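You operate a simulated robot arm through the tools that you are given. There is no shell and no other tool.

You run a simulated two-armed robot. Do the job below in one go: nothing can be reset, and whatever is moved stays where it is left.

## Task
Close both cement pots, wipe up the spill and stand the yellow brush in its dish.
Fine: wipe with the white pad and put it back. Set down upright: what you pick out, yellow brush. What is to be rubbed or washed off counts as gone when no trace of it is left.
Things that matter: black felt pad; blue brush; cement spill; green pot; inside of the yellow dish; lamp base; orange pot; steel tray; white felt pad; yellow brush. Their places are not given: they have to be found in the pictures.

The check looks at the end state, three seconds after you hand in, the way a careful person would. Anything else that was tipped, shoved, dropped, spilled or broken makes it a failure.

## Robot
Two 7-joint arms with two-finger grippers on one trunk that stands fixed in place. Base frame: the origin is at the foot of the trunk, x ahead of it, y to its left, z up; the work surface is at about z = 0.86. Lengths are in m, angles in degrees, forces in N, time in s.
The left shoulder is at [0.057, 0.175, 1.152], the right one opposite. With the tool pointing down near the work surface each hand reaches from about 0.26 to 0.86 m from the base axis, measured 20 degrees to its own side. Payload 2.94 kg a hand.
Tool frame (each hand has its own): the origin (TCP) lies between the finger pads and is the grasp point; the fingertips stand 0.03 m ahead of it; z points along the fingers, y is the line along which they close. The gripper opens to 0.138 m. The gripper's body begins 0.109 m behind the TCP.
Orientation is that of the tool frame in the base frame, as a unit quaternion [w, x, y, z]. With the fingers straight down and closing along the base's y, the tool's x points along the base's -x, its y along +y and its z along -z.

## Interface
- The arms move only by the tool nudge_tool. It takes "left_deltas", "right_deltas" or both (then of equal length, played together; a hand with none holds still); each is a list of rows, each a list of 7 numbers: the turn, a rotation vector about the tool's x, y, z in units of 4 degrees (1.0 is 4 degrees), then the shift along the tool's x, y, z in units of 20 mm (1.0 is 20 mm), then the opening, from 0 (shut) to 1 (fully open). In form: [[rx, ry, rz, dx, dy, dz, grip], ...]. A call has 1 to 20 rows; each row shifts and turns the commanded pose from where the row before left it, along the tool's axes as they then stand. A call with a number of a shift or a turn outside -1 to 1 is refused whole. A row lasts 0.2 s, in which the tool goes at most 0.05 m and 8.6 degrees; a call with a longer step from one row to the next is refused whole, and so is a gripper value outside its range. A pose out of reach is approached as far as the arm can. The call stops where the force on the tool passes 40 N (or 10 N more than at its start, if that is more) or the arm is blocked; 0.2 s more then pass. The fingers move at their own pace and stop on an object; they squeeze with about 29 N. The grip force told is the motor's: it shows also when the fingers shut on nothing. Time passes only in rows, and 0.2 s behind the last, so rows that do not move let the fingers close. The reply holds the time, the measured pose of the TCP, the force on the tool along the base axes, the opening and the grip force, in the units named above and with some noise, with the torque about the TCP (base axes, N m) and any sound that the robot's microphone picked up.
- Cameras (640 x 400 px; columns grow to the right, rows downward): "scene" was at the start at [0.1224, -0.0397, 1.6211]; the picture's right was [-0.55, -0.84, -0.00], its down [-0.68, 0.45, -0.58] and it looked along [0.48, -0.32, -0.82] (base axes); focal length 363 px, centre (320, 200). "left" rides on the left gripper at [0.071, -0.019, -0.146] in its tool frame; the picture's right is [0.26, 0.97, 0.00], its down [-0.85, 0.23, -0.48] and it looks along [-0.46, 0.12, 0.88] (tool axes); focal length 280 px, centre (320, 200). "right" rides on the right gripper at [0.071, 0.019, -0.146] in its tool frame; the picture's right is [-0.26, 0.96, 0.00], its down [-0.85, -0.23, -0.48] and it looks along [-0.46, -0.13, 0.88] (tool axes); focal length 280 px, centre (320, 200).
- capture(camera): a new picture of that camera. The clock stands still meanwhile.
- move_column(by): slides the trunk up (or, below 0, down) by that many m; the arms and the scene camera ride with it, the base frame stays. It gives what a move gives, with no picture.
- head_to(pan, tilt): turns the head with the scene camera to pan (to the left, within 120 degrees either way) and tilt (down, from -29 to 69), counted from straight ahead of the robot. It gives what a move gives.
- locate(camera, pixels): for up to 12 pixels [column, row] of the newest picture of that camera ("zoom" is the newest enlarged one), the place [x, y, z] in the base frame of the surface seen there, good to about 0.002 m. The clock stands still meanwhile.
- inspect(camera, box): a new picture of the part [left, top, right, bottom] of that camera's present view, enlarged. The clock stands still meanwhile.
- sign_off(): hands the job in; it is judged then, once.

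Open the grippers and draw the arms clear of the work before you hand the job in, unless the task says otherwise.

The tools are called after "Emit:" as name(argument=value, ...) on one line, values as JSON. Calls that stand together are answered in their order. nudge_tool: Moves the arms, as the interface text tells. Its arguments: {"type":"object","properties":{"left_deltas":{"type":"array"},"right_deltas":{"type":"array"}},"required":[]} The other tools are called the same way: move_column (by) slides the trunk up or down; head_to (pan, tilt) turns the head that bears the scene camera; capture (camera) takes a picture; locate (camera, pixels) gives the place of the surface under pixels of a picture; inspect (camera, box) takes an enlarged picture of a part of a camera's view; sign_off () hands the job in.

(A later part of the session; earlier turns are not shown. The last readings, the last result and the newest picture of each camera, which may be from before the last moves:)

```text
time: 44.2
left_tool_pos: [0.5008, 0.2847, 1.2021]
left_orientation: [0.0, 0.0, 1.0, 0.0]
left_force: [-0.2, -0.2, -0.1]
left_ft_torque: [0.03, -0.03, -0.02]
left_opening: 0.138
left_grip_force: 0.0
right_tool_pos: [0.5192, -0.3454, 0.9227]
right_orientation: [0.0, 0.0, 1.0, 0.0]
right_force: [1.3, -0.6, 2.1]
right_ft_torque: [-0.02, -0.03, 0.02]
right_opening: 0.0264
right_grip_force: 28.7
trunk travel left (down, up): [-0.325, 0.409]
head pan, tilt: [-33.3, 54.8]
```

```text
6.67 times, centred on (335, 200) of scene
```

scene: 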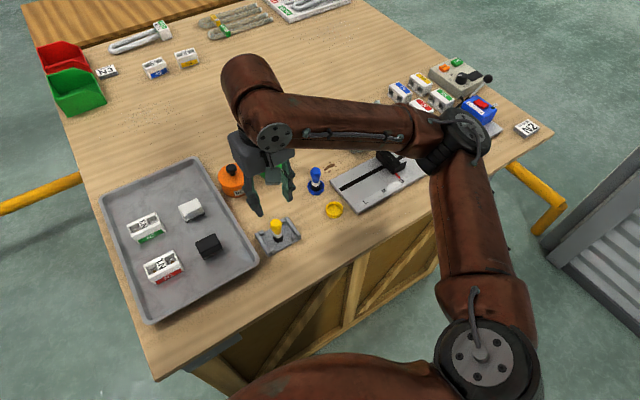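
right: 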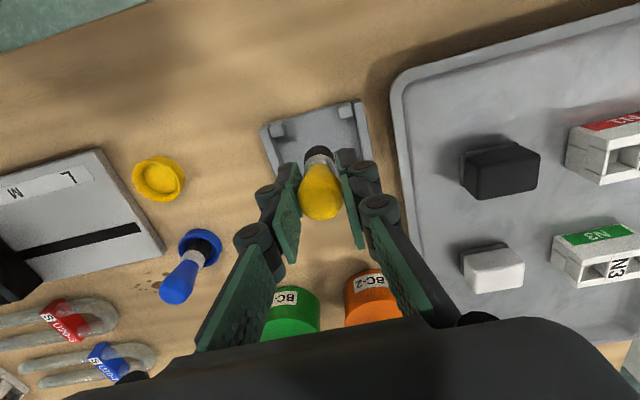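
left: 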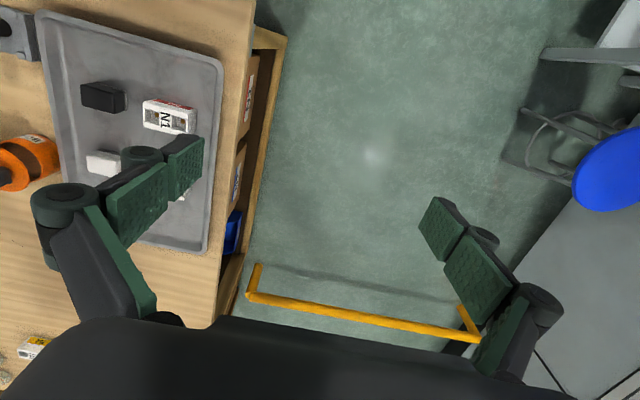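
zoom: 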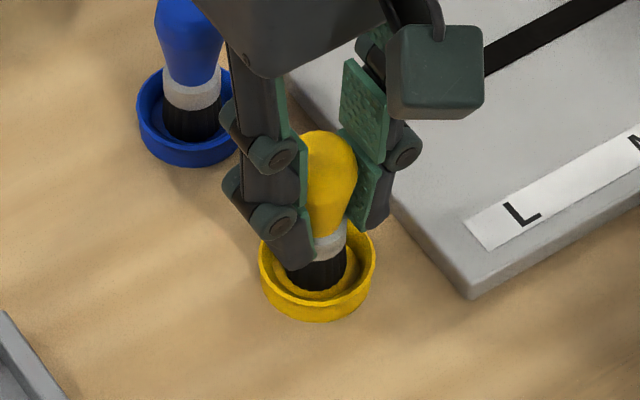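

The brush rests in the dish (2 N). I open and rise straight up.

Emit:
nudge_tool(right_deltas=[[0, 0, 0, 0, 0, 0, 0.25], [0, 0, 0, 0, 0, 0, 0.4], [0, 0, 0, 0, 0, 0, 0.4], [0, 0, 0, 0, 0, 0, 0.4], [0, 0, 0, 0, 0, -0.3, 0.4], [0, 0, 0, 0, 0, -0.7, 0.4], [0, 0, 0, 0, 0, -1, 0.4], [0, 0, 0, 0, 0, -1, 0.4], [0, 0, 0, 0, 0, -1, 0.4], [0, 0, 0, 0, 0, -1, 0.4], [0, 0, 0, 0, 0, 0, 0.4]])

Emit:
capture(camera="right")

Emit:
inspect(camera="scene", box=[290, 150, 370, 230])

```text
time: 46.6
left_tool_pos: [0.5016, 0.2858, 1.2022]
left_orientation: [0.0, 0.0, 1.0, 0.001]
left_force: [0.7, 0.4, -0.3]
left_ft_torque: [0.01, -0.04, 0.0]
left_opening: 0.1382
left_grip_force: 0.1
right_tool_pos: [0.5191, -0.346, 1.0227]
right_orientation: [-0.001, 0.0, 1.0, 0.0]
right_force: [0.2, 0.9, 0.3]
right_ft_torque: [0.0, 0.0, -0.01]
right_opening: 0.0551
right_grip_force: 0.1
trunk travel left (down, up): [-0.325, 0.409]
head pan, tilt: [-33.3, 54.8]
```

```text
taken
```

right: 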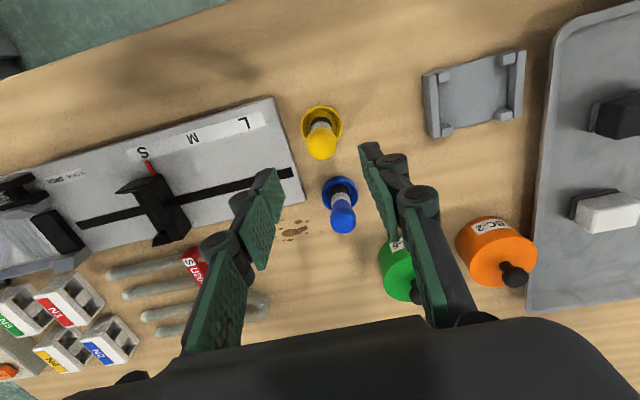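

```text
5.00 times, centred on (330, 190) of scene
```

zoom: 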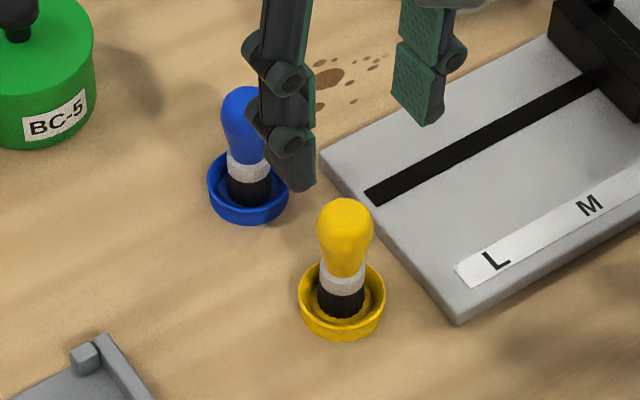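

The yellow brush stands upright in its dish. Now I look around the spill for clearance: the board edge, the tube end, and the blue brush.

Emit:
inspect(camera="right", box=[260, 170, 370, 270])

Emit:
nudge_tool(right_deltas=[[0, 0, 0, 0, 0, -1, 0.6], [0, 0, 0, 0, 0, -1, 0.6], [0, 0, 0, -0.3, 1, 0, 0.6], [0, 0, 0, -0.3, 1, 0, 0.6], [0, 0, 0, -0.3, 1, 0, 0.6]])

Emit:
capture(camera="right")

Emit:
capture(camera="scene")

```text
4.00 times, centred on (315, 220) of right
```

zoom: 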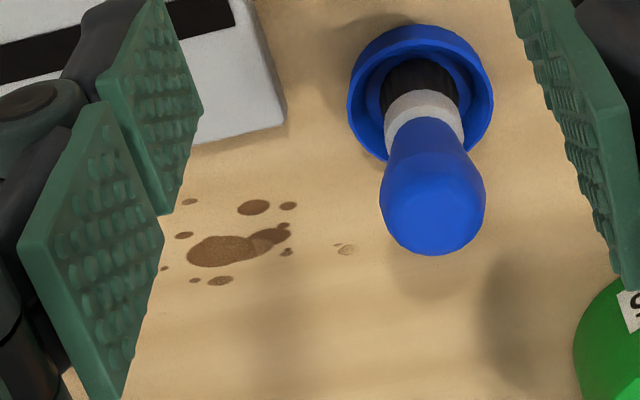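

```text
time: 47.8
left_tool_pos: [0.5026, 0.2879, 1.2033]
left_orientation: [-0.001, 0.0, 1.0, 0.001]
left_force: [0.1, 0.9, -0.1]
left_ft_torque: [-0.01, -0.03, -0.03]
left_opening: 0.138
left_grip_force: 0.0
right_tool_pos: [0.5375, -0.2843, 1.0618]
right_orientation: [0.0, 0.001, 1.0, 0.0]
right_force: [-0.4, -0.5, 0.4]
right_ft_torque: [-0.02, 0.03, 0.01]
right_opening: 0.0826
right_grip_force: 0.2
trunk travel left (down, up): [-0.325, 0.409]
head pan, tilt: [-33.3, 54.8]
```

```text
taken
```

right: 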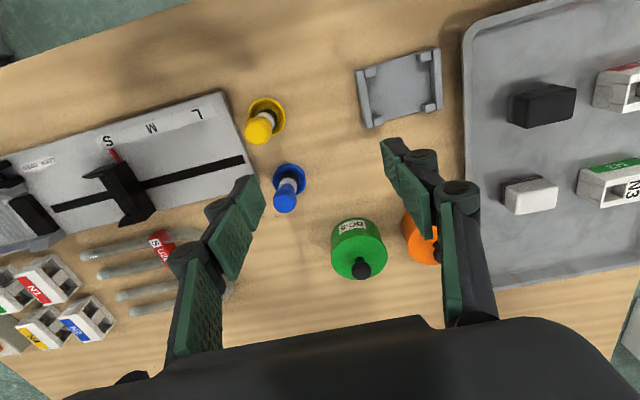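

```text
taken
```

scene: 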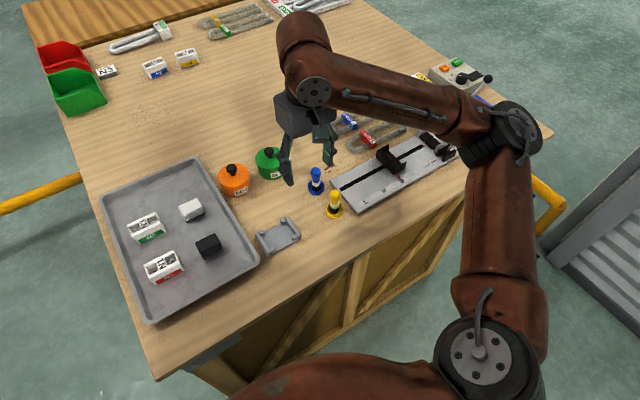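

Now I move the right hand above the white pad at about (0.70,-0.05), staying at z 1.06.

Emit:
nudge_tool(right_deltas=[[0, 0, 0, -0.67, 0.97, 0, 0.6], [0, 0, 0, -0.67, 0.97, 0, 0.6], [0, 0, 0, -0.67, 0.97, 0, 0.6], [0, 0, 0, -0.67, 0.97, 0, 0.6], [0, 0, 0, -0.67, 0.97, 0, 0.6], [0, 0, 0, -0.67, 0.97, 0, 0.6], [0, 0, 0, -0.67, 0.97, 0, 0.6], [0, 0, 0, -0.67, 0.97, 0, 0.6], [0, 0, 0, -0.67, 0.97, 0, 0.6], [0, 0, 0, -0.67, 0.97, 0, 0.6], [0, 0, 0, -0.67, 0.97, 0, 0.6], [0, 0, 0, -0.67, 0.97, 0, 0.6], [0, 0, 0, 0, 0, 0, 0.6]])

Emit:
capture(camera="right")

Emit:
inspect(camera="scene", box=[160, 180, 240, 240])

Emit:
capture(camera="scene")

```text
time: 50.6
left_tool_pos: [0.5019, 0.2857, 1.2038]
left_orientation: [0.0, 0.001, 1.0, 0.001]
left_force: [-0.7, -1.1, 0.2]
left_ft_torque: [0.04, -0.01, -0.04]
left_opening: 0.138
left_grip_force: 0.1
right_tool_pos: [0.6991, -0.054, 1.0643]
right_orientation: [0.0, 0.0, 1.0, 0.0]
right_force: [-0.2, 0.2, 0.0]
right_ft_torque: [0.04, 0.0, 0.01]
right_opening: 0.0829
right_grip_force: 0.1
trunk travel left (down, up): [-0.325, 0.409]
head pan, tilt: [-33.3, 54.8]
```

```text
taken
```

right: 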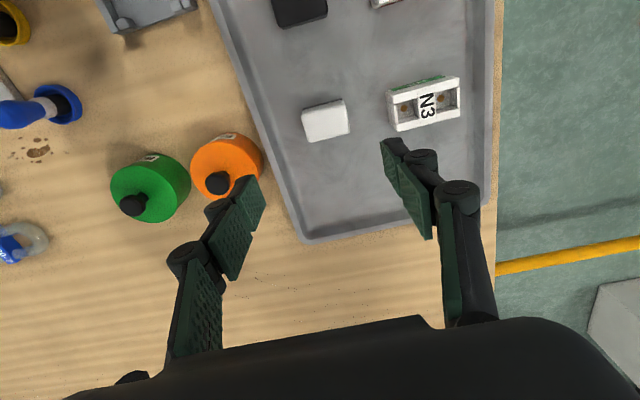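

```text
6.67 times, centred on (200, 210) of scene
```

zoom: 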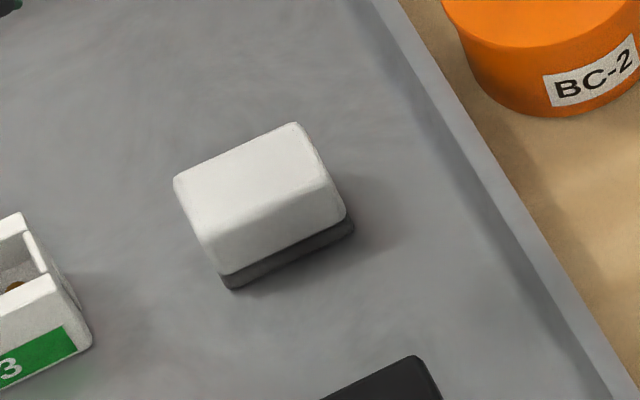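

```text
taken
```

scene: 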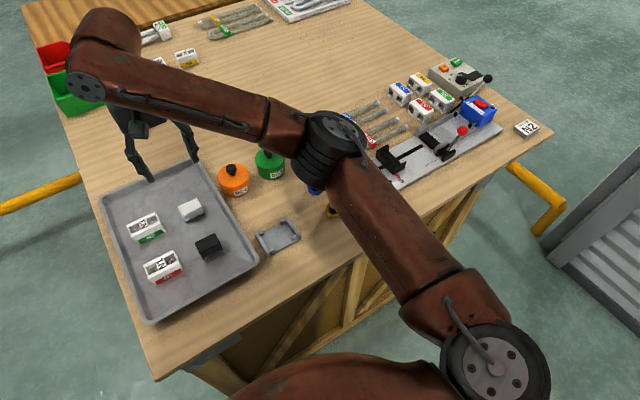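

The right forearm and elbow now pass over the brushes in the scene view (around (335,140)–(380,230)). I check how high they are, and measure the pad.

Emit:
locate(camera="scene", pixels=[[335, 140], [310, 165], [350, 195], [380, 220], [240, 115], [430, 300], [300, 150], [355, 165]])

Emit:
inspect(camera="right", box=[285, 80, 365, 160])

Emit:
locate(camera="zoom", pixels=[[320, 200], [220, 170], [400, 140], [250, 295], [415, 255], [200, 250], [440, 200], [330, 120]])

```text
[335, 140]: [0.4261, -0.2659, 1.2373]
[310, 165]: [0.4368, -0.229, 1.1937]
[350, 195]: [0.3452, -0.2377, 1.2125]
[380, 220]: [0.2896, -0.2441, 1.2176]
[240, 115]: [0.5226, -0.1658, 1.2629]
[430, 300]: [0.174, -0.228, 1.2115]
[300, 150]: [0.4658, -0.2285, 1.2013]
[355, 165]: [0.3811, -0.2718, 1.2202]
```

```text
5.00 times, centred on (325, 120) of right
```

zoom: 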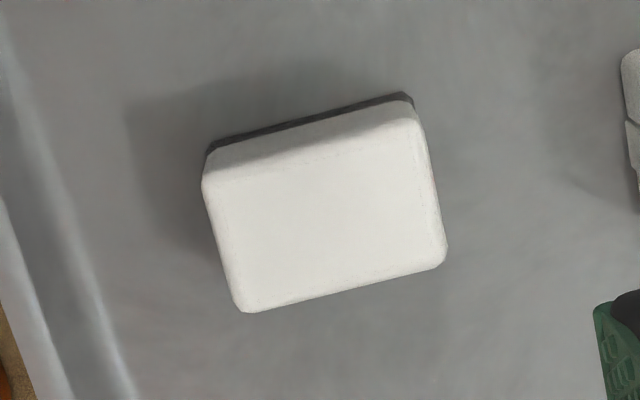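

```text
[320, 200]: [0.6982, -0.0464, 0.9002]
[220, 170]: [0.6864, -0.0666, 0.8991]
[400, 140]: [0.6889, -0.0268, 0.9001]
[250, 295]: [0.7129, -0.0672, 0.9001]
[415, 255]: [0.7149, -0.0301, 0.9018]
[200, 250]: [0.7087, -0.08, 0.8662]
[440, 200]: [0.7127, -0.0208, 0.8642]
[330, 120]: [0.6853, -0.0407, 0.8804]
```

The arm is at z≥1.19, well above the brushes. Pad top: centre ≈ (0.700,-0.047), z 0.900, ~0.044 (y) × 0.032 (x), nearly aligned to the base axes. I refine its edges and look at the tube end by the spill.

Emit:
locate(camera="zoom", pixels=[[228, 230], [432, 190], [320, 148], [345, 280], [238, 280], [220, 190], [405, 130], [430, 235], [250, 160], [390, 130], [270, 298], [420, 262]])

Emit:
inspect(camera="scene", box=[300, 90, 420, 170])

Emit:
inspect(camera="right", box=[0, 80, 100, 280])

```text
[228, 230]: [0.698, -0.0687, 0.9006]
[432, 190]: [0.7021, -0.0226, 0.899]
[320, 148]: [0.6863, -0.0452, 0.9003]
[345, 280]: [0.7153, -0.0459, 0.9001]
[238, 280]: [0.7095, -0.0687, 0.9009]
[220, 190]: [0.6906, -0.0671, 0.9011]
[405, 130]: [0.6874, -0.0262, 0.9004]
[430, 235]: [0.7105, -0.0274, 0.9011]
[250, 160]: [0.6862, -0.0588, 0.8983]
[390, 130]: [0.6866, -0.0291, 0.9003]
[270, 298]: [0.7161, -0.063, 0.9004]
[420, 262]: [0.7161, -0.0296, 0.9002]
```

```text
5.00 times, centred on (360, 130) of scene
```

zoom: 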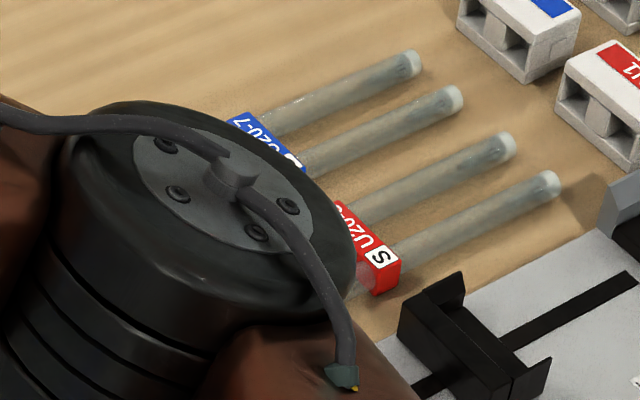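

```text
2.00 times, centred on (50, 180) of right
```

zoom: 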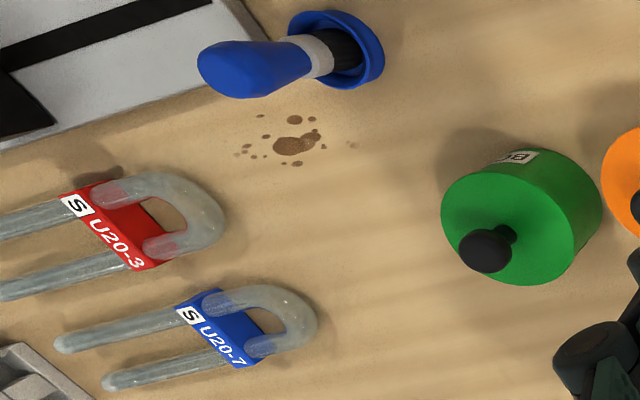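

From this view I measure the tube's rounded end, the spill's limits, the board edge and the blue dish.

Emit:
locate(camera="zoom", pixels=[[222, 215], [200, 182], [150, 175], [238, 156], [352, 146], [298, 164], [262, 117], [268, 38], [150, 98], [300, 85], [372, 80], [205, 75]])

Emit:
locate(camera="zoom", pixels=[[240, 60], [150, 90], [205, 235], [215, 195], [240, 175], [225, 130], [250, 140], [325, 147]])

```text
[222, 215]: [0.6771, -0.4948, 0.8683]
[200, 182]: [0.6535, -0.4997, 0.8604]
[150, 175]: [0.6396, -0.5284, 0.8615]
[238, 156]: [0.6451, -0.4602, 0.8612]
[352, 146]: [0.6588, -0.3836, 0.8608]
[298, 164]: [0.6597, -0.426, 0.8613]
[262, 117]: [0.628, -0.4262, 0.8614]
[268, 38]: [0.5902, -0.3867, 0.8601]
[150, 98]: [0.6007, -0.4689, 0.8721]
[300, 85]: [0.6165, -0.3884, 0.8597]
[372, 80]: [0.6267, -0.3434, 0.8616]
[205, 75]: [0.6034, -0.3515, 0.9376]
```

```text
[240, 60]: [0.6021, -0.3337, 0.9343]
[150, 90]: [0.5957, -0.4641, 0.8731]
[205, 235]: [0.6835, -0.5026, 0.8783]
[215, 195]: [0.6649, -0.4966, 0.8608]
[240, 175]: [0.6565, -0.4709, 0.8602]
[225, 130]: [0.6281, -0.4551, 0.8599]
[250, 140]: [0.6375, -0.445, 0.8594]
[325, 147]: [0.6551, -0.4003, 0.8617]
```

Spill spans about x 0.622–0.675, y −0.465…−0.378; tube end starts at y≈−0.493, board edge at x≈0.602. I descend over the pad (centre (0.701,-0.046)) to z≈0.95 with opening 0.062 and check alignment.

Emit:
nudge_tool(right_deltas=[[0, 0, 0, -0.1, 0.4, 0.8, 0.45], [0, 0, 0, 0, 0, 0.9, 0.45], [0, 0, 0, 0, 0, 1, 0.45], [0, 0, 0, 0, 0, 1, 0.45], [0, 0, 0, 0, 0, 1, 0.45], [0, 0, 0, 0, 0, 1, 0.45], [0, 0, 0, 0, 0, 0, 0.45]])

Emit:
capture(camera="right")

Emit:
inspect(camera="scene", box=[140, 150, 260, 250])

```text
time: 52.2
left_tool_pos: [0.5027, 0.2877, 1.2033]
left_orientation: [0.001, 0.0, 1.0, 0.0]
left_force: [0.0, 0.1, -0.1]
left_ft_torque: [0.01, -0.04, 0.0]
left_opening: 0.1379
left_grip_force: 0.1
right_tool_pos: [0.7012, -0.0446, 0.9494]
right_orientation: [0.0, 0.001, 1.0, 0.0]
right_force: [0.9, 0.2, 0.7]
right_ft_torque: [0.02, -0.01, -0.01]
right_opening: 0.0622
right_grip_force: 0.0
trunk travel left (down, up): [-0.325, 0.409]
head pan, tilt: [-33.3, 54.8]
```

```text
taken
```

right: 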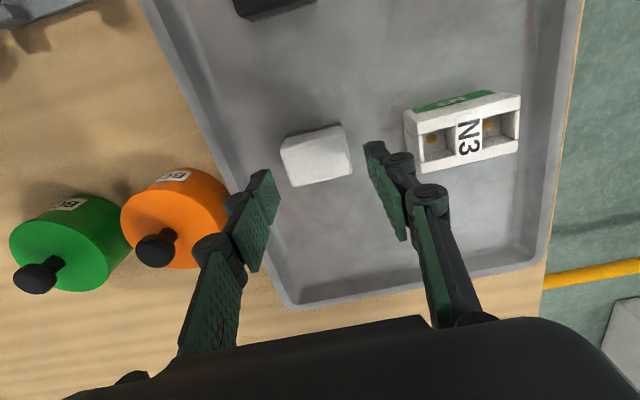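

```text
4.00 times, centred on (200, 200) of scene
```

zoom: 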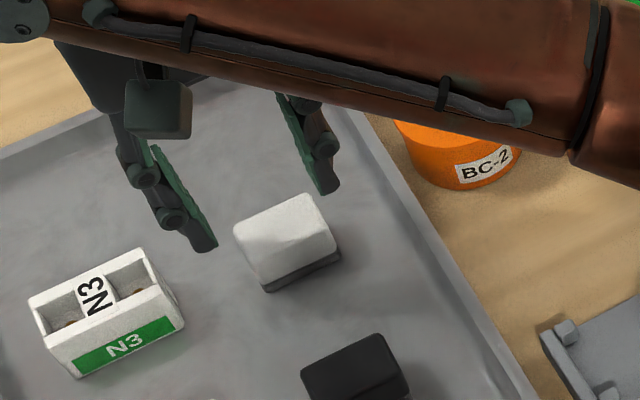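

I check N3's near edge, the pad's edges, and the forearm height over the pots before going lower.

Emit:
locate(camera="right", pixels=[[410, 150], [405, 112], [415, 170], [281, 155], [351, 155], [315, 128], [320, 183], [290, 186], [350, 172], [282, 140], [342, 126]])

Emit:
capture(camera="scene")

Emit:
locate(camera="scene", pixels=[[250, 160], [285, 160], [330, 175], [350, 210], [300, 120], [200, 150]])

```text
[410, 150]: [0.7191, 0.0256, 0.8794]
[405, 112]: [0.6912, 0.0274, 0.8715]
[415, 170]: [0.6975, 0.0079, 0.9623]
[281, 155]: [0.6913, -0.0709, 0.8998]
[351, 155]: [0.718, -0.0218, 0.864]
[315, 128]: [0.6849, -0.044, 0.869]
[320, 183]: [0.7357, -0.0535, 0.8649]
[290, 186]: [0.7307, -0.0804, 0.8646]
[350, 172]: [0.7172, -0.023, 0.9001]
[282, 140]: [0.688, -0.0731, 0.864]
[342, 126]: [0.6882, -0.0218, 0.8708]
```

```text
taken
```

scene: 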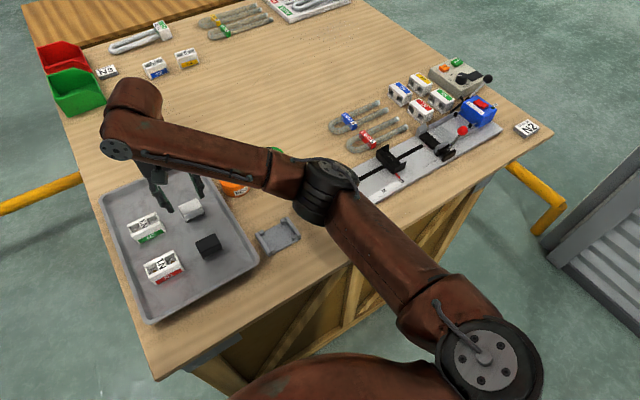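

```text
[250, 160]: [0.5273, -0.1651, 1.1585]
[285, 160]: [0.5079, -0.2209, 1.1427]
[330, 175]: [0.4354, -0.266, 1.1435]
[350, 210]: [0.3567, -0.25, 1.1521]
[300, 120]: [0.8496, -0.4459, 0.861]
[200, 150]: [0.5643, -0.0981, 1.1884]
```

N3 is clear (y≥0.025) and the arm stays ≥10 cm above the brushes. I descend to z≈0.906 (tips ~0.876) and close on the pad.

Emit:
nudge_tool(right_deltas=[[0, 0, 0, 0, 0, 0.9, 0.45], [0, 0, 0, 0, 0, 0.7, 0.45], [0, 0, 0, 0, 0, 0.4, 0.45], [0, 0, 0, 0, 0, 0.17, 0.45], [0, 0, 0, 0, 0, 0, 0.45], [0, 0, 0, 0, 0, 0, 0.2], [0, 0, 0, 0, 0, 0, 0.2], [0, 0, 0, 0, 0, 0, 0.2], [0, 0, 0, 0, 0, 0, 0]])

Emit:
capture(camera="right")

Emit:
inspect(camera="scene", box=[150, 160, 250, 240])

```text
time: 54.2
left_tool_pos: [0.5011, 0.286, 1.2037]
left_orientation: [-0.001, 0.0, 1.0, 0.0]
left_force: [-0.1, -0.2, -0.2]
left_ft_torque: [0.0, 0.01, -0.02]
left_opening: 0.138
left_grip_force: 0.0
right_tool_pos: [0.7008, -0.0444, 0.9051]
right_orientation: [0.0, 0.0, 1.0, -0.001]
right_force: [0.1, 1.2, 0.7]
right_ft_torque: [0.01, -0.05, 0.02]
right_opening: 0.0484
right_grip_force: 29.1
trunk travel left (down, up): [-0.325, 0.409]
head pan, tilt: [-33.3, 54.8]
```

```text
taken
```

right: 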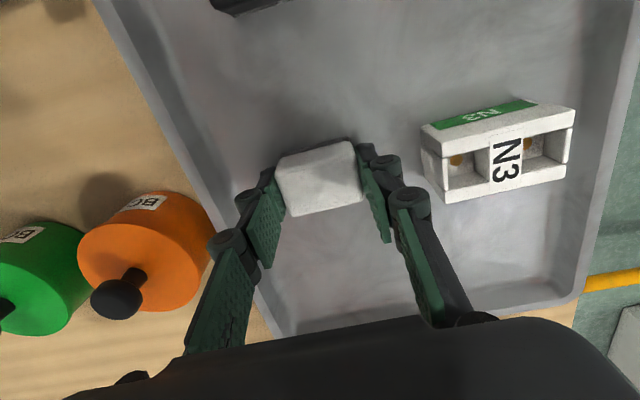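

```text
5.00 times, centred on (200, 200) of scene
```

zoom: 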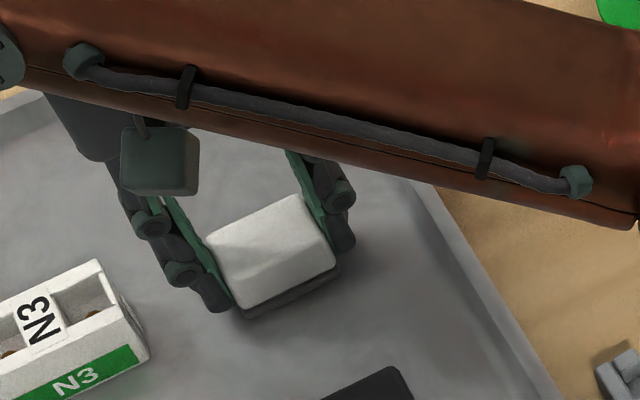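

The pad is held (opening 0.048). I lift it 12 cm and check it.

Emit:
nudge_tool(right_deltas=[[0, 0, 0, 0, 0, -0.3, 0], [0, 0, 0, 0, 0, -0.7, 0], [0, 0, 0, 0, 0, -1, 0], [0, 0, 0, 0, 0, -1, 0], [0, 0, 0, 0, 0, -1, 0], [0, 0, 0, 0, 0, -1, 0], [0, 0, 0, 0, 0, -1, 0], [0, 0, 0, 0, 0, 0, 0]])

Emit:
capture(camera="right")

Emit:
inspect(camera="scene", box=[120, 120, 260, 230])

```text
time: 56.0
left_tool_pos: [0.5021, 0.2863, 1.2033]
left_orientation: [-0.001, 0.0, 1.0, 0.0]
left_force: [0.3, 0.1, 0.0]
left_ft_torque: [0.05, 0.02, 0.0]
left_opening: 0.1378
left_grip_force: 0.1
right_tool_pos: [0.7001, -0.0458, 1.0261]
right_orientation: [-0.001, 0.0, 1.0, -0.001]
right_force: [0.9, -0.6, -0.7]
right_ft_torque: [0.03, -0.03, -0.04]
right_opening: 0.0486
right_grip_force: 28.9
trunk travel left (down, up): [-0.325, 0.409]
head pan, tilt: [-33.3, 54.8]
```

```text
taken
```

right: 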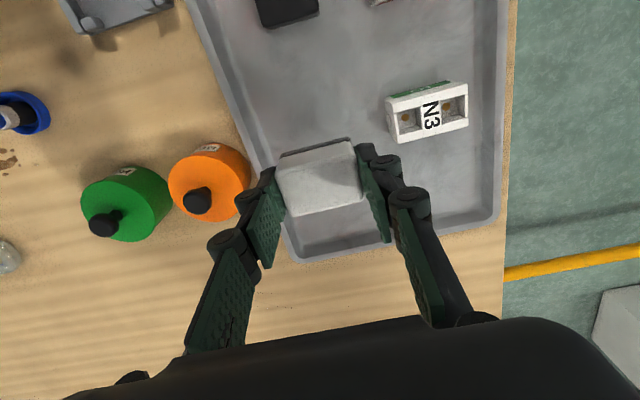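

```text
3.64 times, centred on (190, 175) of scene
```

zoom: 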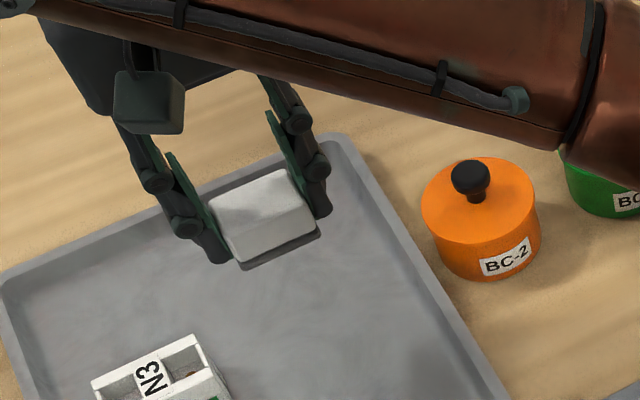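

The pad hangs level. I carry it at z≈1.026 (pad bottom ~0.985, above the knobs) to above the spill at (0.645,-0.421).

Emit:
nudge_tool(right_deltas=[[0, 0, 0, 0.145, -0.987, 0, 0], [0, 0, 0, 0.145, -0.987, 0, 0], [0, 0, 0, 0.145, -0.987, 0, 0], [0, 0, 0, 0.145, -0.987, 0, 0], [0, 0, 0, 0.145, -0.987, 0, 0], [0, 0, 0, 0.145, -0.987, 0, 0], [0, 0, 0, 0.145, -0.987, 0, 0], [0, 0, 0, 0.145, -0.987, 0, 0], [0, 0, 0, 0.145, -0.987, 0, 0], [0, 0, 0, 0.145, -0.987, 0, 0], [0, 0, 0, 0.145, -0.987, 0, 0], [0, 0, 0, 0.145, -0.987, 0, 0], [0, 0, 0, 0.145, -0.987, 0, 0], [0, 0, 0, 0.145, -0.987, 0, 0], [0, 0, 0, 0.145, -0.987, 0, 0], [0, 0, 0, 0.145, -0.987, 0, 0], [0, 0, 0, 0.145, -0.987, 0, 0], [0, 0, 0, 0.145, -0.987, 0, 0], [0, 0, 0, 0.145, -0.987, 0, 0], [0, 0, 0, 0, 0, 0, 0]])

Emit:
capture(camera="right")

Emit:
inspect(camera="scene", box=[270, 90, 430, 220])

```text
time: 60.2
left_tool_pos: [0.5024, 0.2873, 1.2034]
left_orientation: [0.001, 0.001, 1.0, -0.001]
left_force: [-0.8, -0.1, -0.4]
left_ft_torque: [-0.04, 0.03, 0.0]
left_opening: 0.1381
left_grip_force: 0.1
right_tool_pos: [0.6455, -0.4175, 1.0258]
right_orientation: [-0.001, 0.0, 1.0, 0.0]
right_force: [0.7, 0.3, -0.7]
right_ft_torque: [-0.02, 0.01, -0.04]
right_opening: 0.049
right_grip_force: 28.9
trunk travel left (down, up): [-0.325, 0.409]
head pan, tilt: [-33.3, 54.8]
```

```text
taken
```

right: 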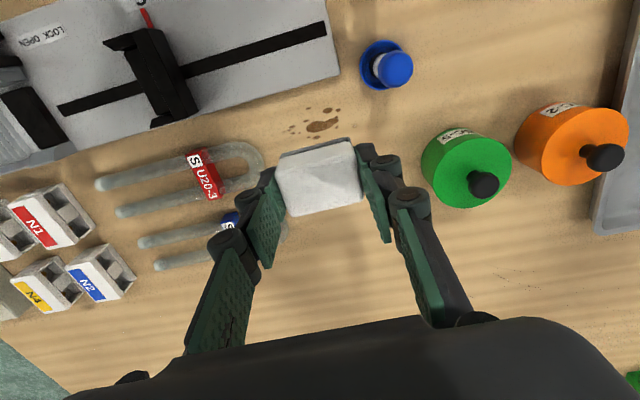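

```text
3.08 times, centred on (350, 155) of scene
```

zoom: 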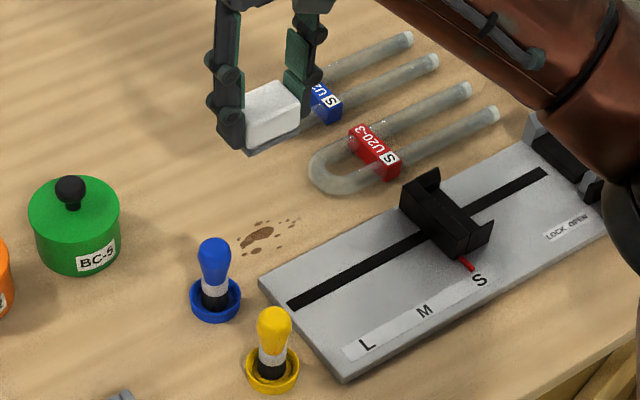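

The pad is above the spill with the tube end clear to the left. I lower to just above the table and check clearances.

Emit:
nudge_tool(right_deltas=[[0, 0, 0, 0, 0, 1, 0], [0, 0, 0, 0, 0, 1, 0], [0, 0, 0, 0, 0, 1, 0], [0, 0, 0, 0, 0, 1, 0], [0, 0, 0, 0, 0, 1, 0], [0, 0, 0, 0, 0, 0.6, 0], [0, 0, 0, 0, 0, 0.3, 0], [0, 0, 0, 0, 0, 0, 0]])

Emit:
capture(camera="right")

Emit:
inspect(camera="scene", box=[280, 100, 400, 200])

```text
time: 62.0
left_tool_pos: [0.5019, 0.2861, 1.203]
left_orientation: [0.001, 0.0, 1.0, 0.0]
left_force: [0.3, 0.5, -0.7]
left_ft_torque: [-0.01, -0.01, -0.01]
left_opening: 0.1381
left_grip_force: 0.0
right_tool_pos: [0.6439, -0.4192, 0.9072]
right_orientation: [0.0, -0.001, 1.0, 0.0]
right_force: [0.1, 0.0, -1.0]
right_ft_torque: [0.02, 0.0, 0.0]
right_opening: 0.0488
right_grip_force: 28.8
trunk travel left (down, up): [-0.325, 0.409]
head pan, tilt: [-33.3, 54.8]
```

```text
taken
```

right: 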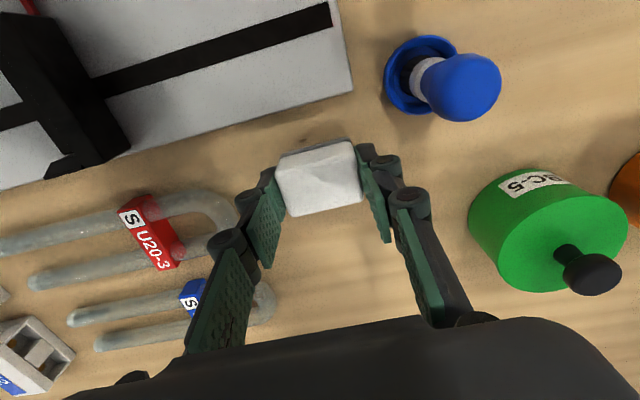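

```text
4.00 times, centred on (340, 150) of scene
```

zoom: 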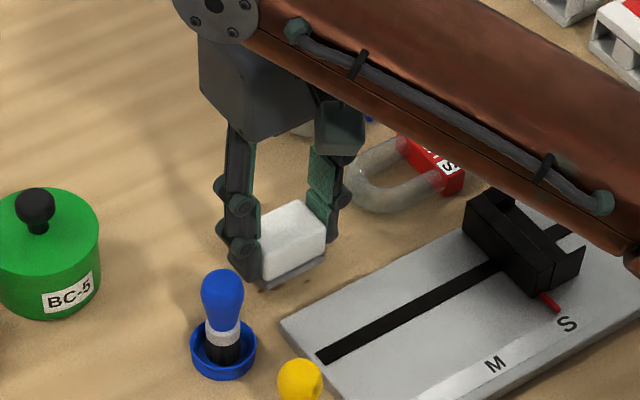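

Clear on both sides. I check the forearm height over the fixture's lever, then lower to contact.

Emit:
capture(camera="scene")

Emit:
locate(camera="scene", pixels=[[420, 130], [460, 150], [500, 160], [400, 140], [475, 190]])

Emit:
nudge_tool(right_deltas=[[0, 0, 0, 0, 0, 0.1, 0], [0, 0, 0, 0, 0, 0.1, 0], [0, 0, 0, 0, 0, 0.1, 0], [0, 0, 0, 0, 0, 0, 0]])

```text
taken
```

scene: 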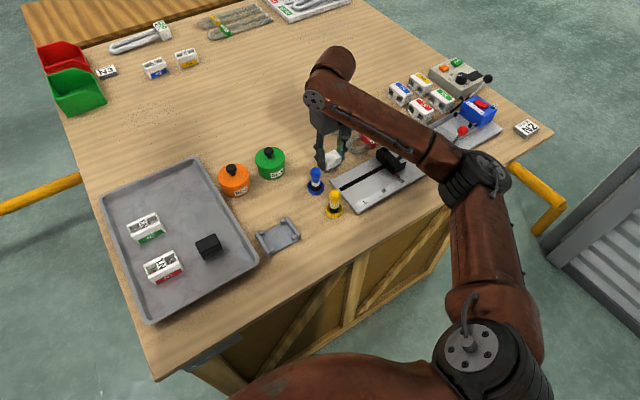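

```text
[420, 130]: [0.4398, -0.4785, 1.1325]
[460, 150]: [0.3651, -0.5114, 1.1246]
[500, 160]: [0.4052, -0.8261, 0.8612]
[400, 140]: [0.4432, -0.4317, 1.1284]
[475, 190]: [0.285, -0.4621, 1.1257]
```

```text
time: 63.0
left_tool_pos: [0.5025, 0.2873, 1.2035]
left_orientation: [-0.001, 0.0, 1.0, 0.0]
left_force: [-0.4, -0.3, 0.4]
left_ft_torque: [-0.02, 0.0, 0.0]
left_opening: 0.1382
left_grip_force: 0.1
right_tool_pos: [0.6451, -0.4193, 0.9009]
right_orientation: [0.0, 0.0, 1.0, 0.0]
right_force: [0.0, 1.1, 0.1]
right_ft_torque: [0.04, 0.0, -0.01]
right_opening: 0.0486
right_grip_force: 28.7
trunk travel left (down, up): [-0.325, 0.409]
head pan, tilt: [-33.3, 54.8]
```

No contact yet; the arm stays above everything. I keep lowering in 1 mm steps.

Emit:
nudge_tool(right_deltas=[[0, 0, 0, 0, 0, 0.05, 0], [0, 0, 0, 0, 0, 0.05, 0], [0, 0, 0, 0, 0, 0, 0]])

```text
time: 63.8
left_tool_pos: [0.5001, 0.2872, 1.2046]
left_orientation: [-0.001, 0.0, 1.0, 0.0]
left_force: [0.7, -0.1, -0.2]
left_ft_torque: [0.03, -0.01, 0.03]
left_opening: 0.1381
left_grip_force: 0.1
right_tool_pos: [0.6452, -0.4196, 0.9014]
right_orientation: [0.002, 0.0, 1.0, -0.001]
right_force: [-1.4, -0.1, 11.0]
right_ft_torque: [0.11, 0.09, -0.01]
right_opening: 0.0487
right_grip_force: 28.7
trunk travel left (down, up): [-0.325, 0.409]
head pan, tilt: [-33.3, 54.8]
```

Contact with 11 N. I now wipe the -x half: strokes over x 0.633–0.645, y −0.443…−0.412.

Emit:
nudge_tool(right_deltas=[[0, 0, 0, 0, -0.6, 0, 0], [0, 0, 0, 0, -0.55, 0, 0], [0, 0, 0, 0.3, 0, 0, 0], [0, 0, 0, 0.3, 0, 0, 0], [0, 0, 0, 0, 0.5, 0, 0], [0, 0, 0, 0, 0.5, 0, 0], [0, 0, 0, 0, 0.5, 0, 0], [0, 0, 0, -0.3, 0, 0, 0], [0, 0, 0, -0.3, 0, 0, 0], [0, 0, 0, 0, 0, 0, 0]])

Emit:
capture(camera="right")

Emit:
inspect(camera="scene", box=[290, 120, 380, 200])

```text
time: 66.0
left_tool_pos: [0.5002, 0.288, 1.205]
left_orientation: [0.0, 0.0, 1.0, 0.0]
left_force: [-0.6, 0.5, -0.9]
left_ft_torque: [0.03, 0.07, 0.03]
left_opening: 0.1381
left_grip_force: 0.0
right_tool_pos: [0.6446, -0.4112, 0.9006]
right_orientation: [0.001, -0.002, 1.0, 0.0]
right_force: [-7.2, 2.6, 17.9]
right_ft_torque: [0.12, 0.27, 0.01]
right_opening: 0.0489
right_grip_force: 29.4
trunk travel left (down, up): [-0.325, 0.409]
head pan, tilt: [-33.3, 54.8]
```

```text
taken
```

right: 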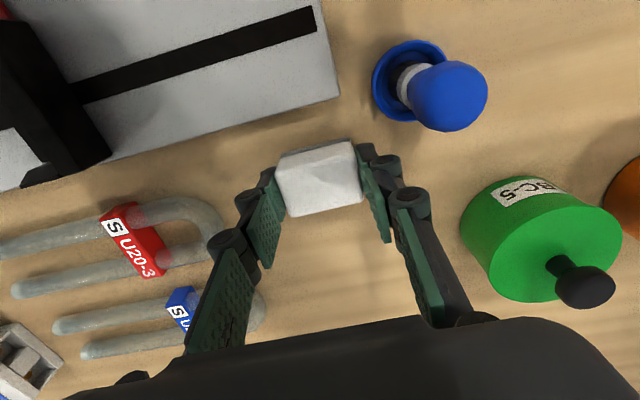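

```text
5.00 times, centred on (335, 160) of scene
```

zoom: 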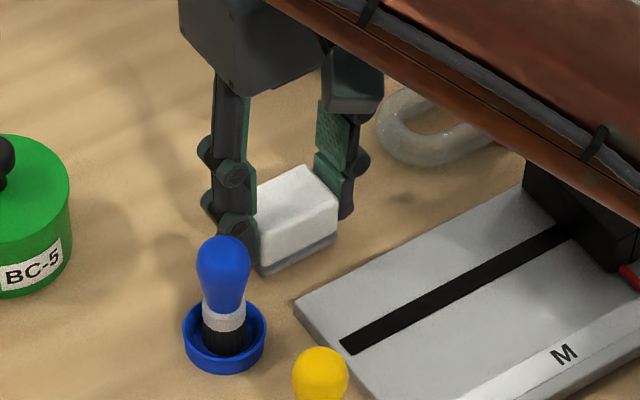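

Wiping works; the visible parts are clean. I ease the load slightly and wipe the +x half: x 0.655–0.667, y −0.438…−0.396.

Emit:
nudge_tool(right_deltas=[[0, 0, 0, -0.3, 0, -0.03, 0], [0, 0, 0, -0.3, 0, 0, 0], [0, 0, 0, 0, 0.4, 0, 0], [0, 0, 0, 0, 0.4, 0, 0], [0, 0, 0, -0.5, 0, 0, 0], [0, 0, 0, 0, -0.7, 0, 0], [0, 0, 0, 0, -0.7, 0, 0], [0, 0, 0, 0, -0.7, 0, 0], [0, 0, 0, 0.3, 0, 0, 0], [0, 0, 0, 0.3, 0, 0, 0], [0, 0, 0, 0, 0.65, 0, 0], [0, 0, 0, 0, 0.65, 0, 0], [0, 0, 0, 0, 0.65, 0, 0], [0, 0, 0, 0, 0, 0, 0]])

Emit:
capture(camera="right")

Emit:
inspect(camera="scene", box=[290, 120, 380, 200])

```text
time: 69.0
left_tool_pos: [0.5006, 0.2866, 1.2042]
left_orientation: [0.0, 0.0, 1.0, 0.0]
left_force: [0.9, -0.6, 0.6]
left_ft_torque: [0.0, 0.0, 0.0]
left_opening: 0.1381
left_grip_force: 0.1
right_tool_pos: [0.6564, -0.3988, 0.9007]
right_orientation: [0.0, 0.0, 1.0, 0.0]
right_force: [-0.7, -3.2, 10.2]
right_ft_torque: [-0.16, -0.01, 0.0]
right_opening: 0.0491
right_grip_force: 29.0
trunk travel left (down, up): [-0.325, 0.409]
head pan, tilt: [-33.3, 54.8]
```

```text
taken
```

right: 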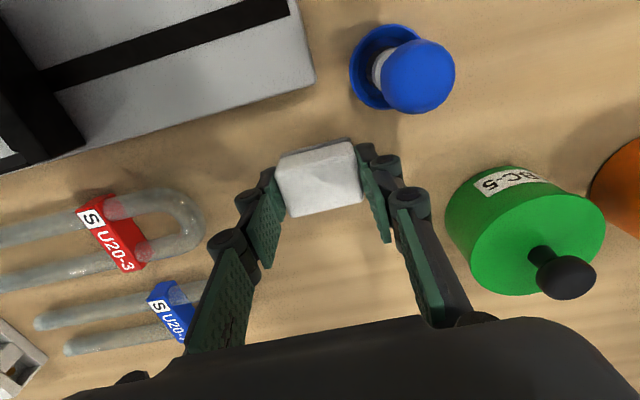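

```text
5.00 times, centred on (335, 160) of scene
```

zoom: 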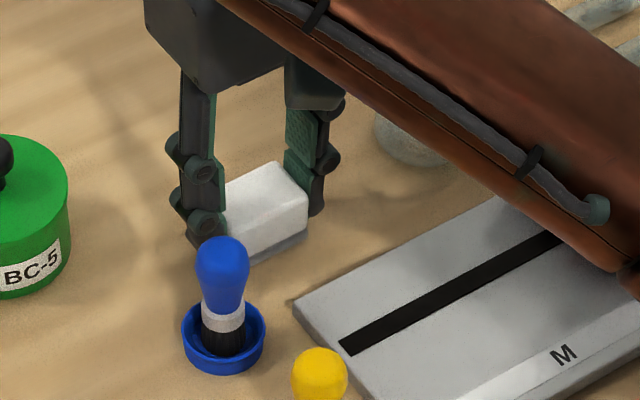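

Both halves are wiped. I lift the pad 12 cm and move it aside toward +x so that the spill area can be inspected.

Emit:
nudge_tool(right_deltas=[[0, 0, 0, 0, 0, -0.5, 0], [0, 0, 0, 0, 0, -1, 0], [0, 0, 0, 0, 0, -1, 0], [0, 0, 0, 0, 0, -1, 0], [0, 0, 0, 0, 0, -1, 0], [0, 0, 0, 0, 0, -1, 0], [0, 0, 0, 0, 0, -0.5, 0], [0, 0, 0, 0, 0, 0, 0]])

Emit:
inspect(camera="right", box=[220, 60, 380, 180])

Emit:
inspect(camera="scene", box=[300, 130, 380, 190])

```text
time: 70.8
left_tool_pos: [0.5017, 0.2867, 1.2035]
left_orientation: [0.0, -0.001, 1.0, 0.001]
left_force: [0.0, 0.7, -0.3]
left_ft_torque: [0.02, 0.03, 0.01]
left_opening: 0.138
left_grip_force: 0.1
right_tool_pos: [0.656, -0.3982, 1.0197]
right_orientation: [0.0, 0.0, 1.0, 0.0]
right_force: [0.6, -0.8, -0.6]
right_ft_torque: [0.02, 0.02, 0.02]
right_opening: 0.049
right_grip_force: 29.1
trunk travel left (down, up): [-0.325, 0.409]
head pan, tilt: [-33.3, 54.8]
```

```text
3.33 times, centred on (300, 120) of right
```

zoom: 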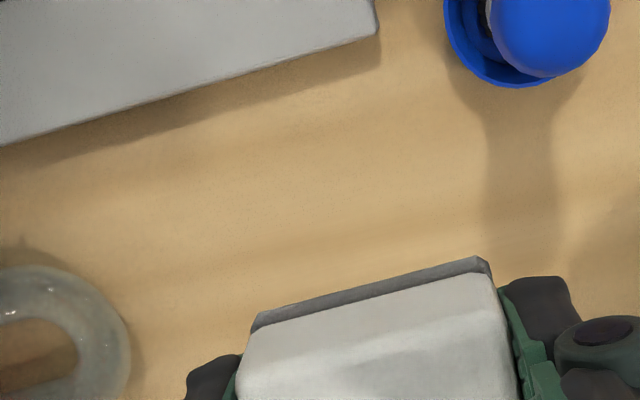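

```text
6.67 times, centred on (340, 160) of scene
```

zoom: 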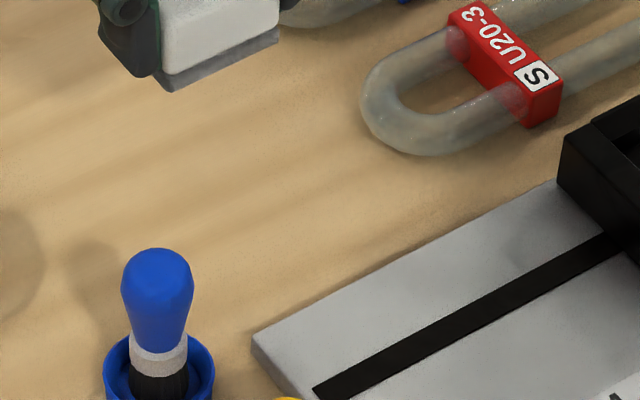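

The spill area looks clean. I zoom in harder to rule out faint traces.

Emit:
inspect(camera="scene", box=[315, 150, 355, 180])

Emit:
inspect(camera="right", box=[230, 80, 310, 140])

Emit:
inspect(camera="right", box=[300, 70, 380, 140])

```text
13.33 times, centred on (335, 165) of scene
```

zoom: 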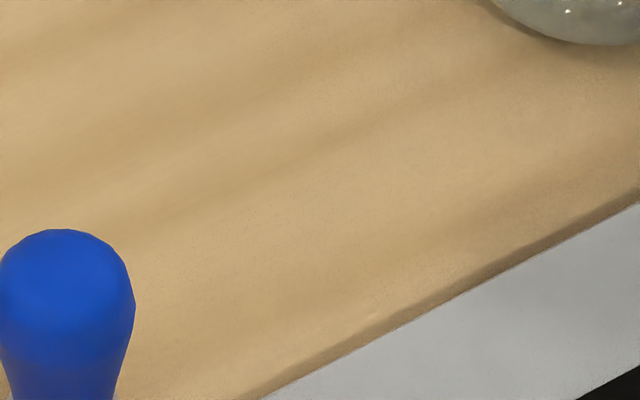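

```text
6.67 times, centred on (270, 110) of right
```

zoom: 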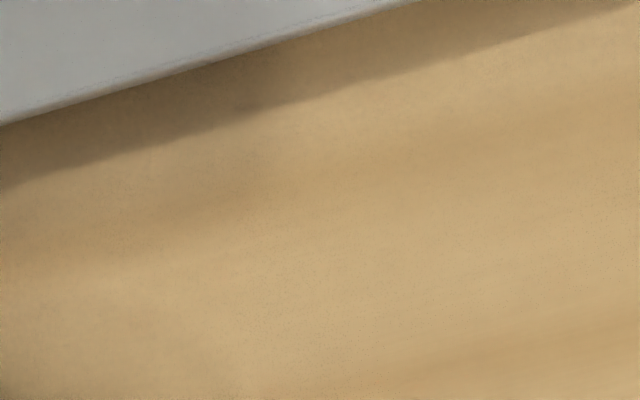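

```text
5.71 times, centred on (340, 105) of right
```

zoom: 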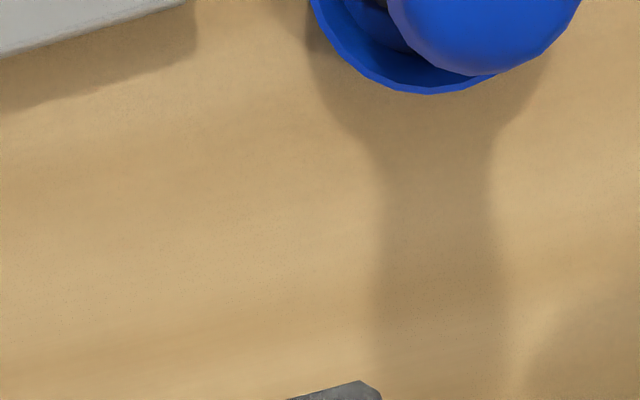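

No trace is left. I carry the pad back along the same way to above its old place in the steel tray (net +0.045 x, +0.355 y).

Emit:
nudge_tool(right_deltas=[[0, 0, 0, 0, 0, -0.3, 0], [0, 0, 0, -0.1253, 0.9863, 0, 0], [0, 0, 0, -0.1253, 0.9863, 0, 0], [0, 0, 0, -0.1253, 0.9863, 0, 0], [0, 0, 0, -0.1253, 0.9863, 0, 0], [0, 0, 0, -0.1253, 0.9863, 0, 0], [0, 0, 0, -0.1253, 0.9863, 0, 0], [0, 0, 0, -0.1253, 0.9863, 0, 0], [0, 0, 0, -0.1253, 0.9863, 0, 0], [0, 0, 0, -0.1253, 0.9863, 0, 0], [0, 0, 0, -0.1253, 0.9863, 0, 0], [0, 0, 0, -0.1253, 0.9863, 0, 0], [0, 0, 0, -0.1253, 0.9863, 0, 0], [0, 0, 0, -0.1253, 0.9863, 0, 0], [0, 0, 0, -0.1253, 0.9863, 0, 0], [0, 0, 0, -0.1253, 0.9863, 0, 0], [0, 0, 0, -0.1253, 0.9863, 0, 0], [0, 0, 0, -0.1253, 0.9863, 0, 0], [0, 0, 0, -0.1253, 0.9863, 0, 0], [0, 0, 0, 0, 0, 0, 0]])

Emit:
capture(camera="right")

Emit:
inspect(camera="scene", box=[120, 120, 260, 230])

```text
time: 75.0
left_tool_pos: [0.5028, 0.2867, 1.2045]
left_orientation: [0.001, -0.001, 1.0, -0.001]
left_force: [0.4, -0.2, -0.7]
left_ft_torque: [0.03, -0.02, -0.02]
left_opening: 0.1379
left_grip_force: 0.1
right_tool_pos: [0.7008, -0.044, 1.0265]
right_orientation: [0.0, -0.001, 1.0, -0.001]
right_force: [-0.2, 0.5, -0.9]
right_ft_torque: [0.0, -0.03, -0.03]
right_opening: 0.0487
right_grip_force: 29.0
trunk travel left (down, up): [-0.325, 0.409]
head pan, tilt: [-33.3, 54.8]
```

```text
taken
```

right: 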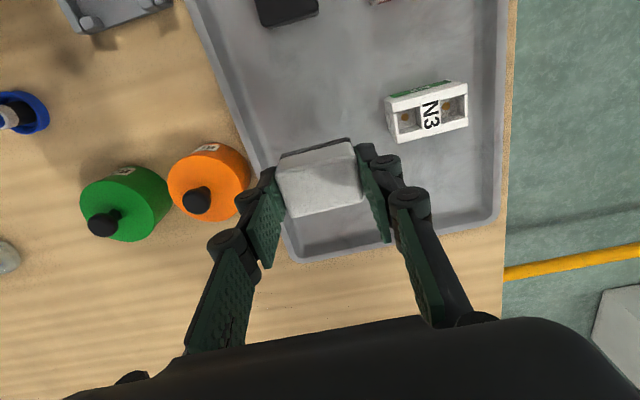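

```text
3.64 times, centred on (190, 175) of scene
```

zoom: 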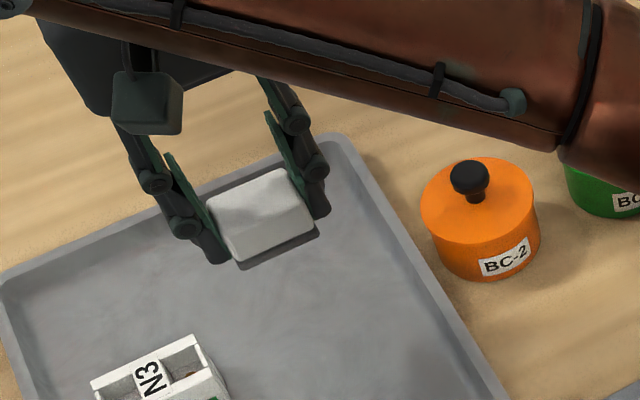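

The view matches the one after pick-up, so it's above the old place. I lower 5.8 units, then creep to contact.

Emit:
nudge_tool(right_deltas=[[0, 0, 0, 0, 0, 1, 0], [0, 0, 0, 0, 0, 1, 0], [0, 0, 0, 0, 0, 1, 0], [0, 0, 0, 0, 0, 1, 0], [0, 0, 0, 0, 0, 1, 0], [0, 0, 0, 0, 0, 0.5, 0], [0, 0, 0, 0, 0, 0.3, 0], [0, 0, 0, 0, 0, 0.1, 0], [0, 0, 0, 0, 0, 0.05, 0], [0, 0, 0, 0, 0, 0, 0]])

```text
time: 77.2
left_tool_pos: [0.5031, 0.2866, 1.2024]
left_orientation: [0.0, 0.0, 1.0, 0.0]
left_force: [-0.2, -0.5, 1.2]
left_ft_torque: [0.03, -0.01, -0.01]
left_opening: 0.1379
left_grip_force: 0.1
right_tool_pos: [0.7023, -0.0453, 0.9059]
right_orientation: [0.001, 0.0, 1.0, 0.0]
right_force: [0.7, -0.1, -0.6]
right_ft_torque: [0.03, -0.01, 0.01]
right_opening: 0.0488
right_grip_force: 29.5
trunk travel left (down, up): [-0.325, 0.409]
head pan, tilt: [-33.3, 54.8]
```

No contact yet; two more 1 mm steps.

Emit:
nudge_tool(right_deltas=[[0, 0, 0, 0, 0, 0.05, 0], [0, 0, 0, 0, 0, 0.05, 0], [0, 0, 0, 0, 0, 0, 0]])

Emit:
capture(camera="right")

```text
time: 78.0
left_tool_pos: [0.5019, 0.2862, 1.2032]
left_orientation: [0.0, 0.0, 1.0, 0.0]
left_force: [-0.5, 0.1, 0.7]
left_ft_torque: [0.01, -0.02, 0.01]
left_opening: 0.138
left_grip_force: 0.0
right_tool_pos: [0.6992, -0.0454, 0.9043]
right_orientation: [0.0, 0.0, 1.0, 0.0]
right_force: [0.7, -0.7, 2.5]
right_ft_torque: [0.0, -0.04, -0.02]
right_opening: 0.0488
right_grip_force: 28.9
trunk travel left (down, up): [-0.325, 0.409]
head pan, tilt: [-33.3, 54.8]
```

```text
taken
```

right: 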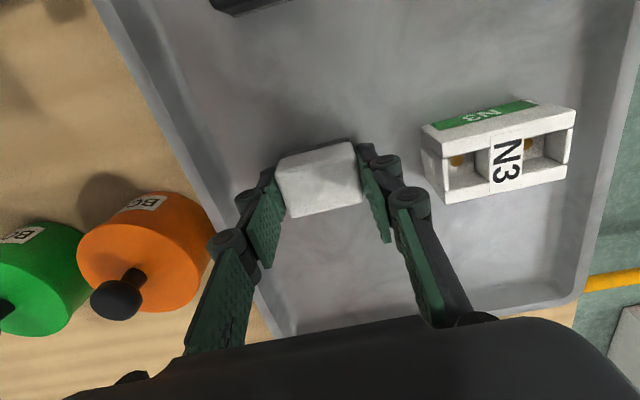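

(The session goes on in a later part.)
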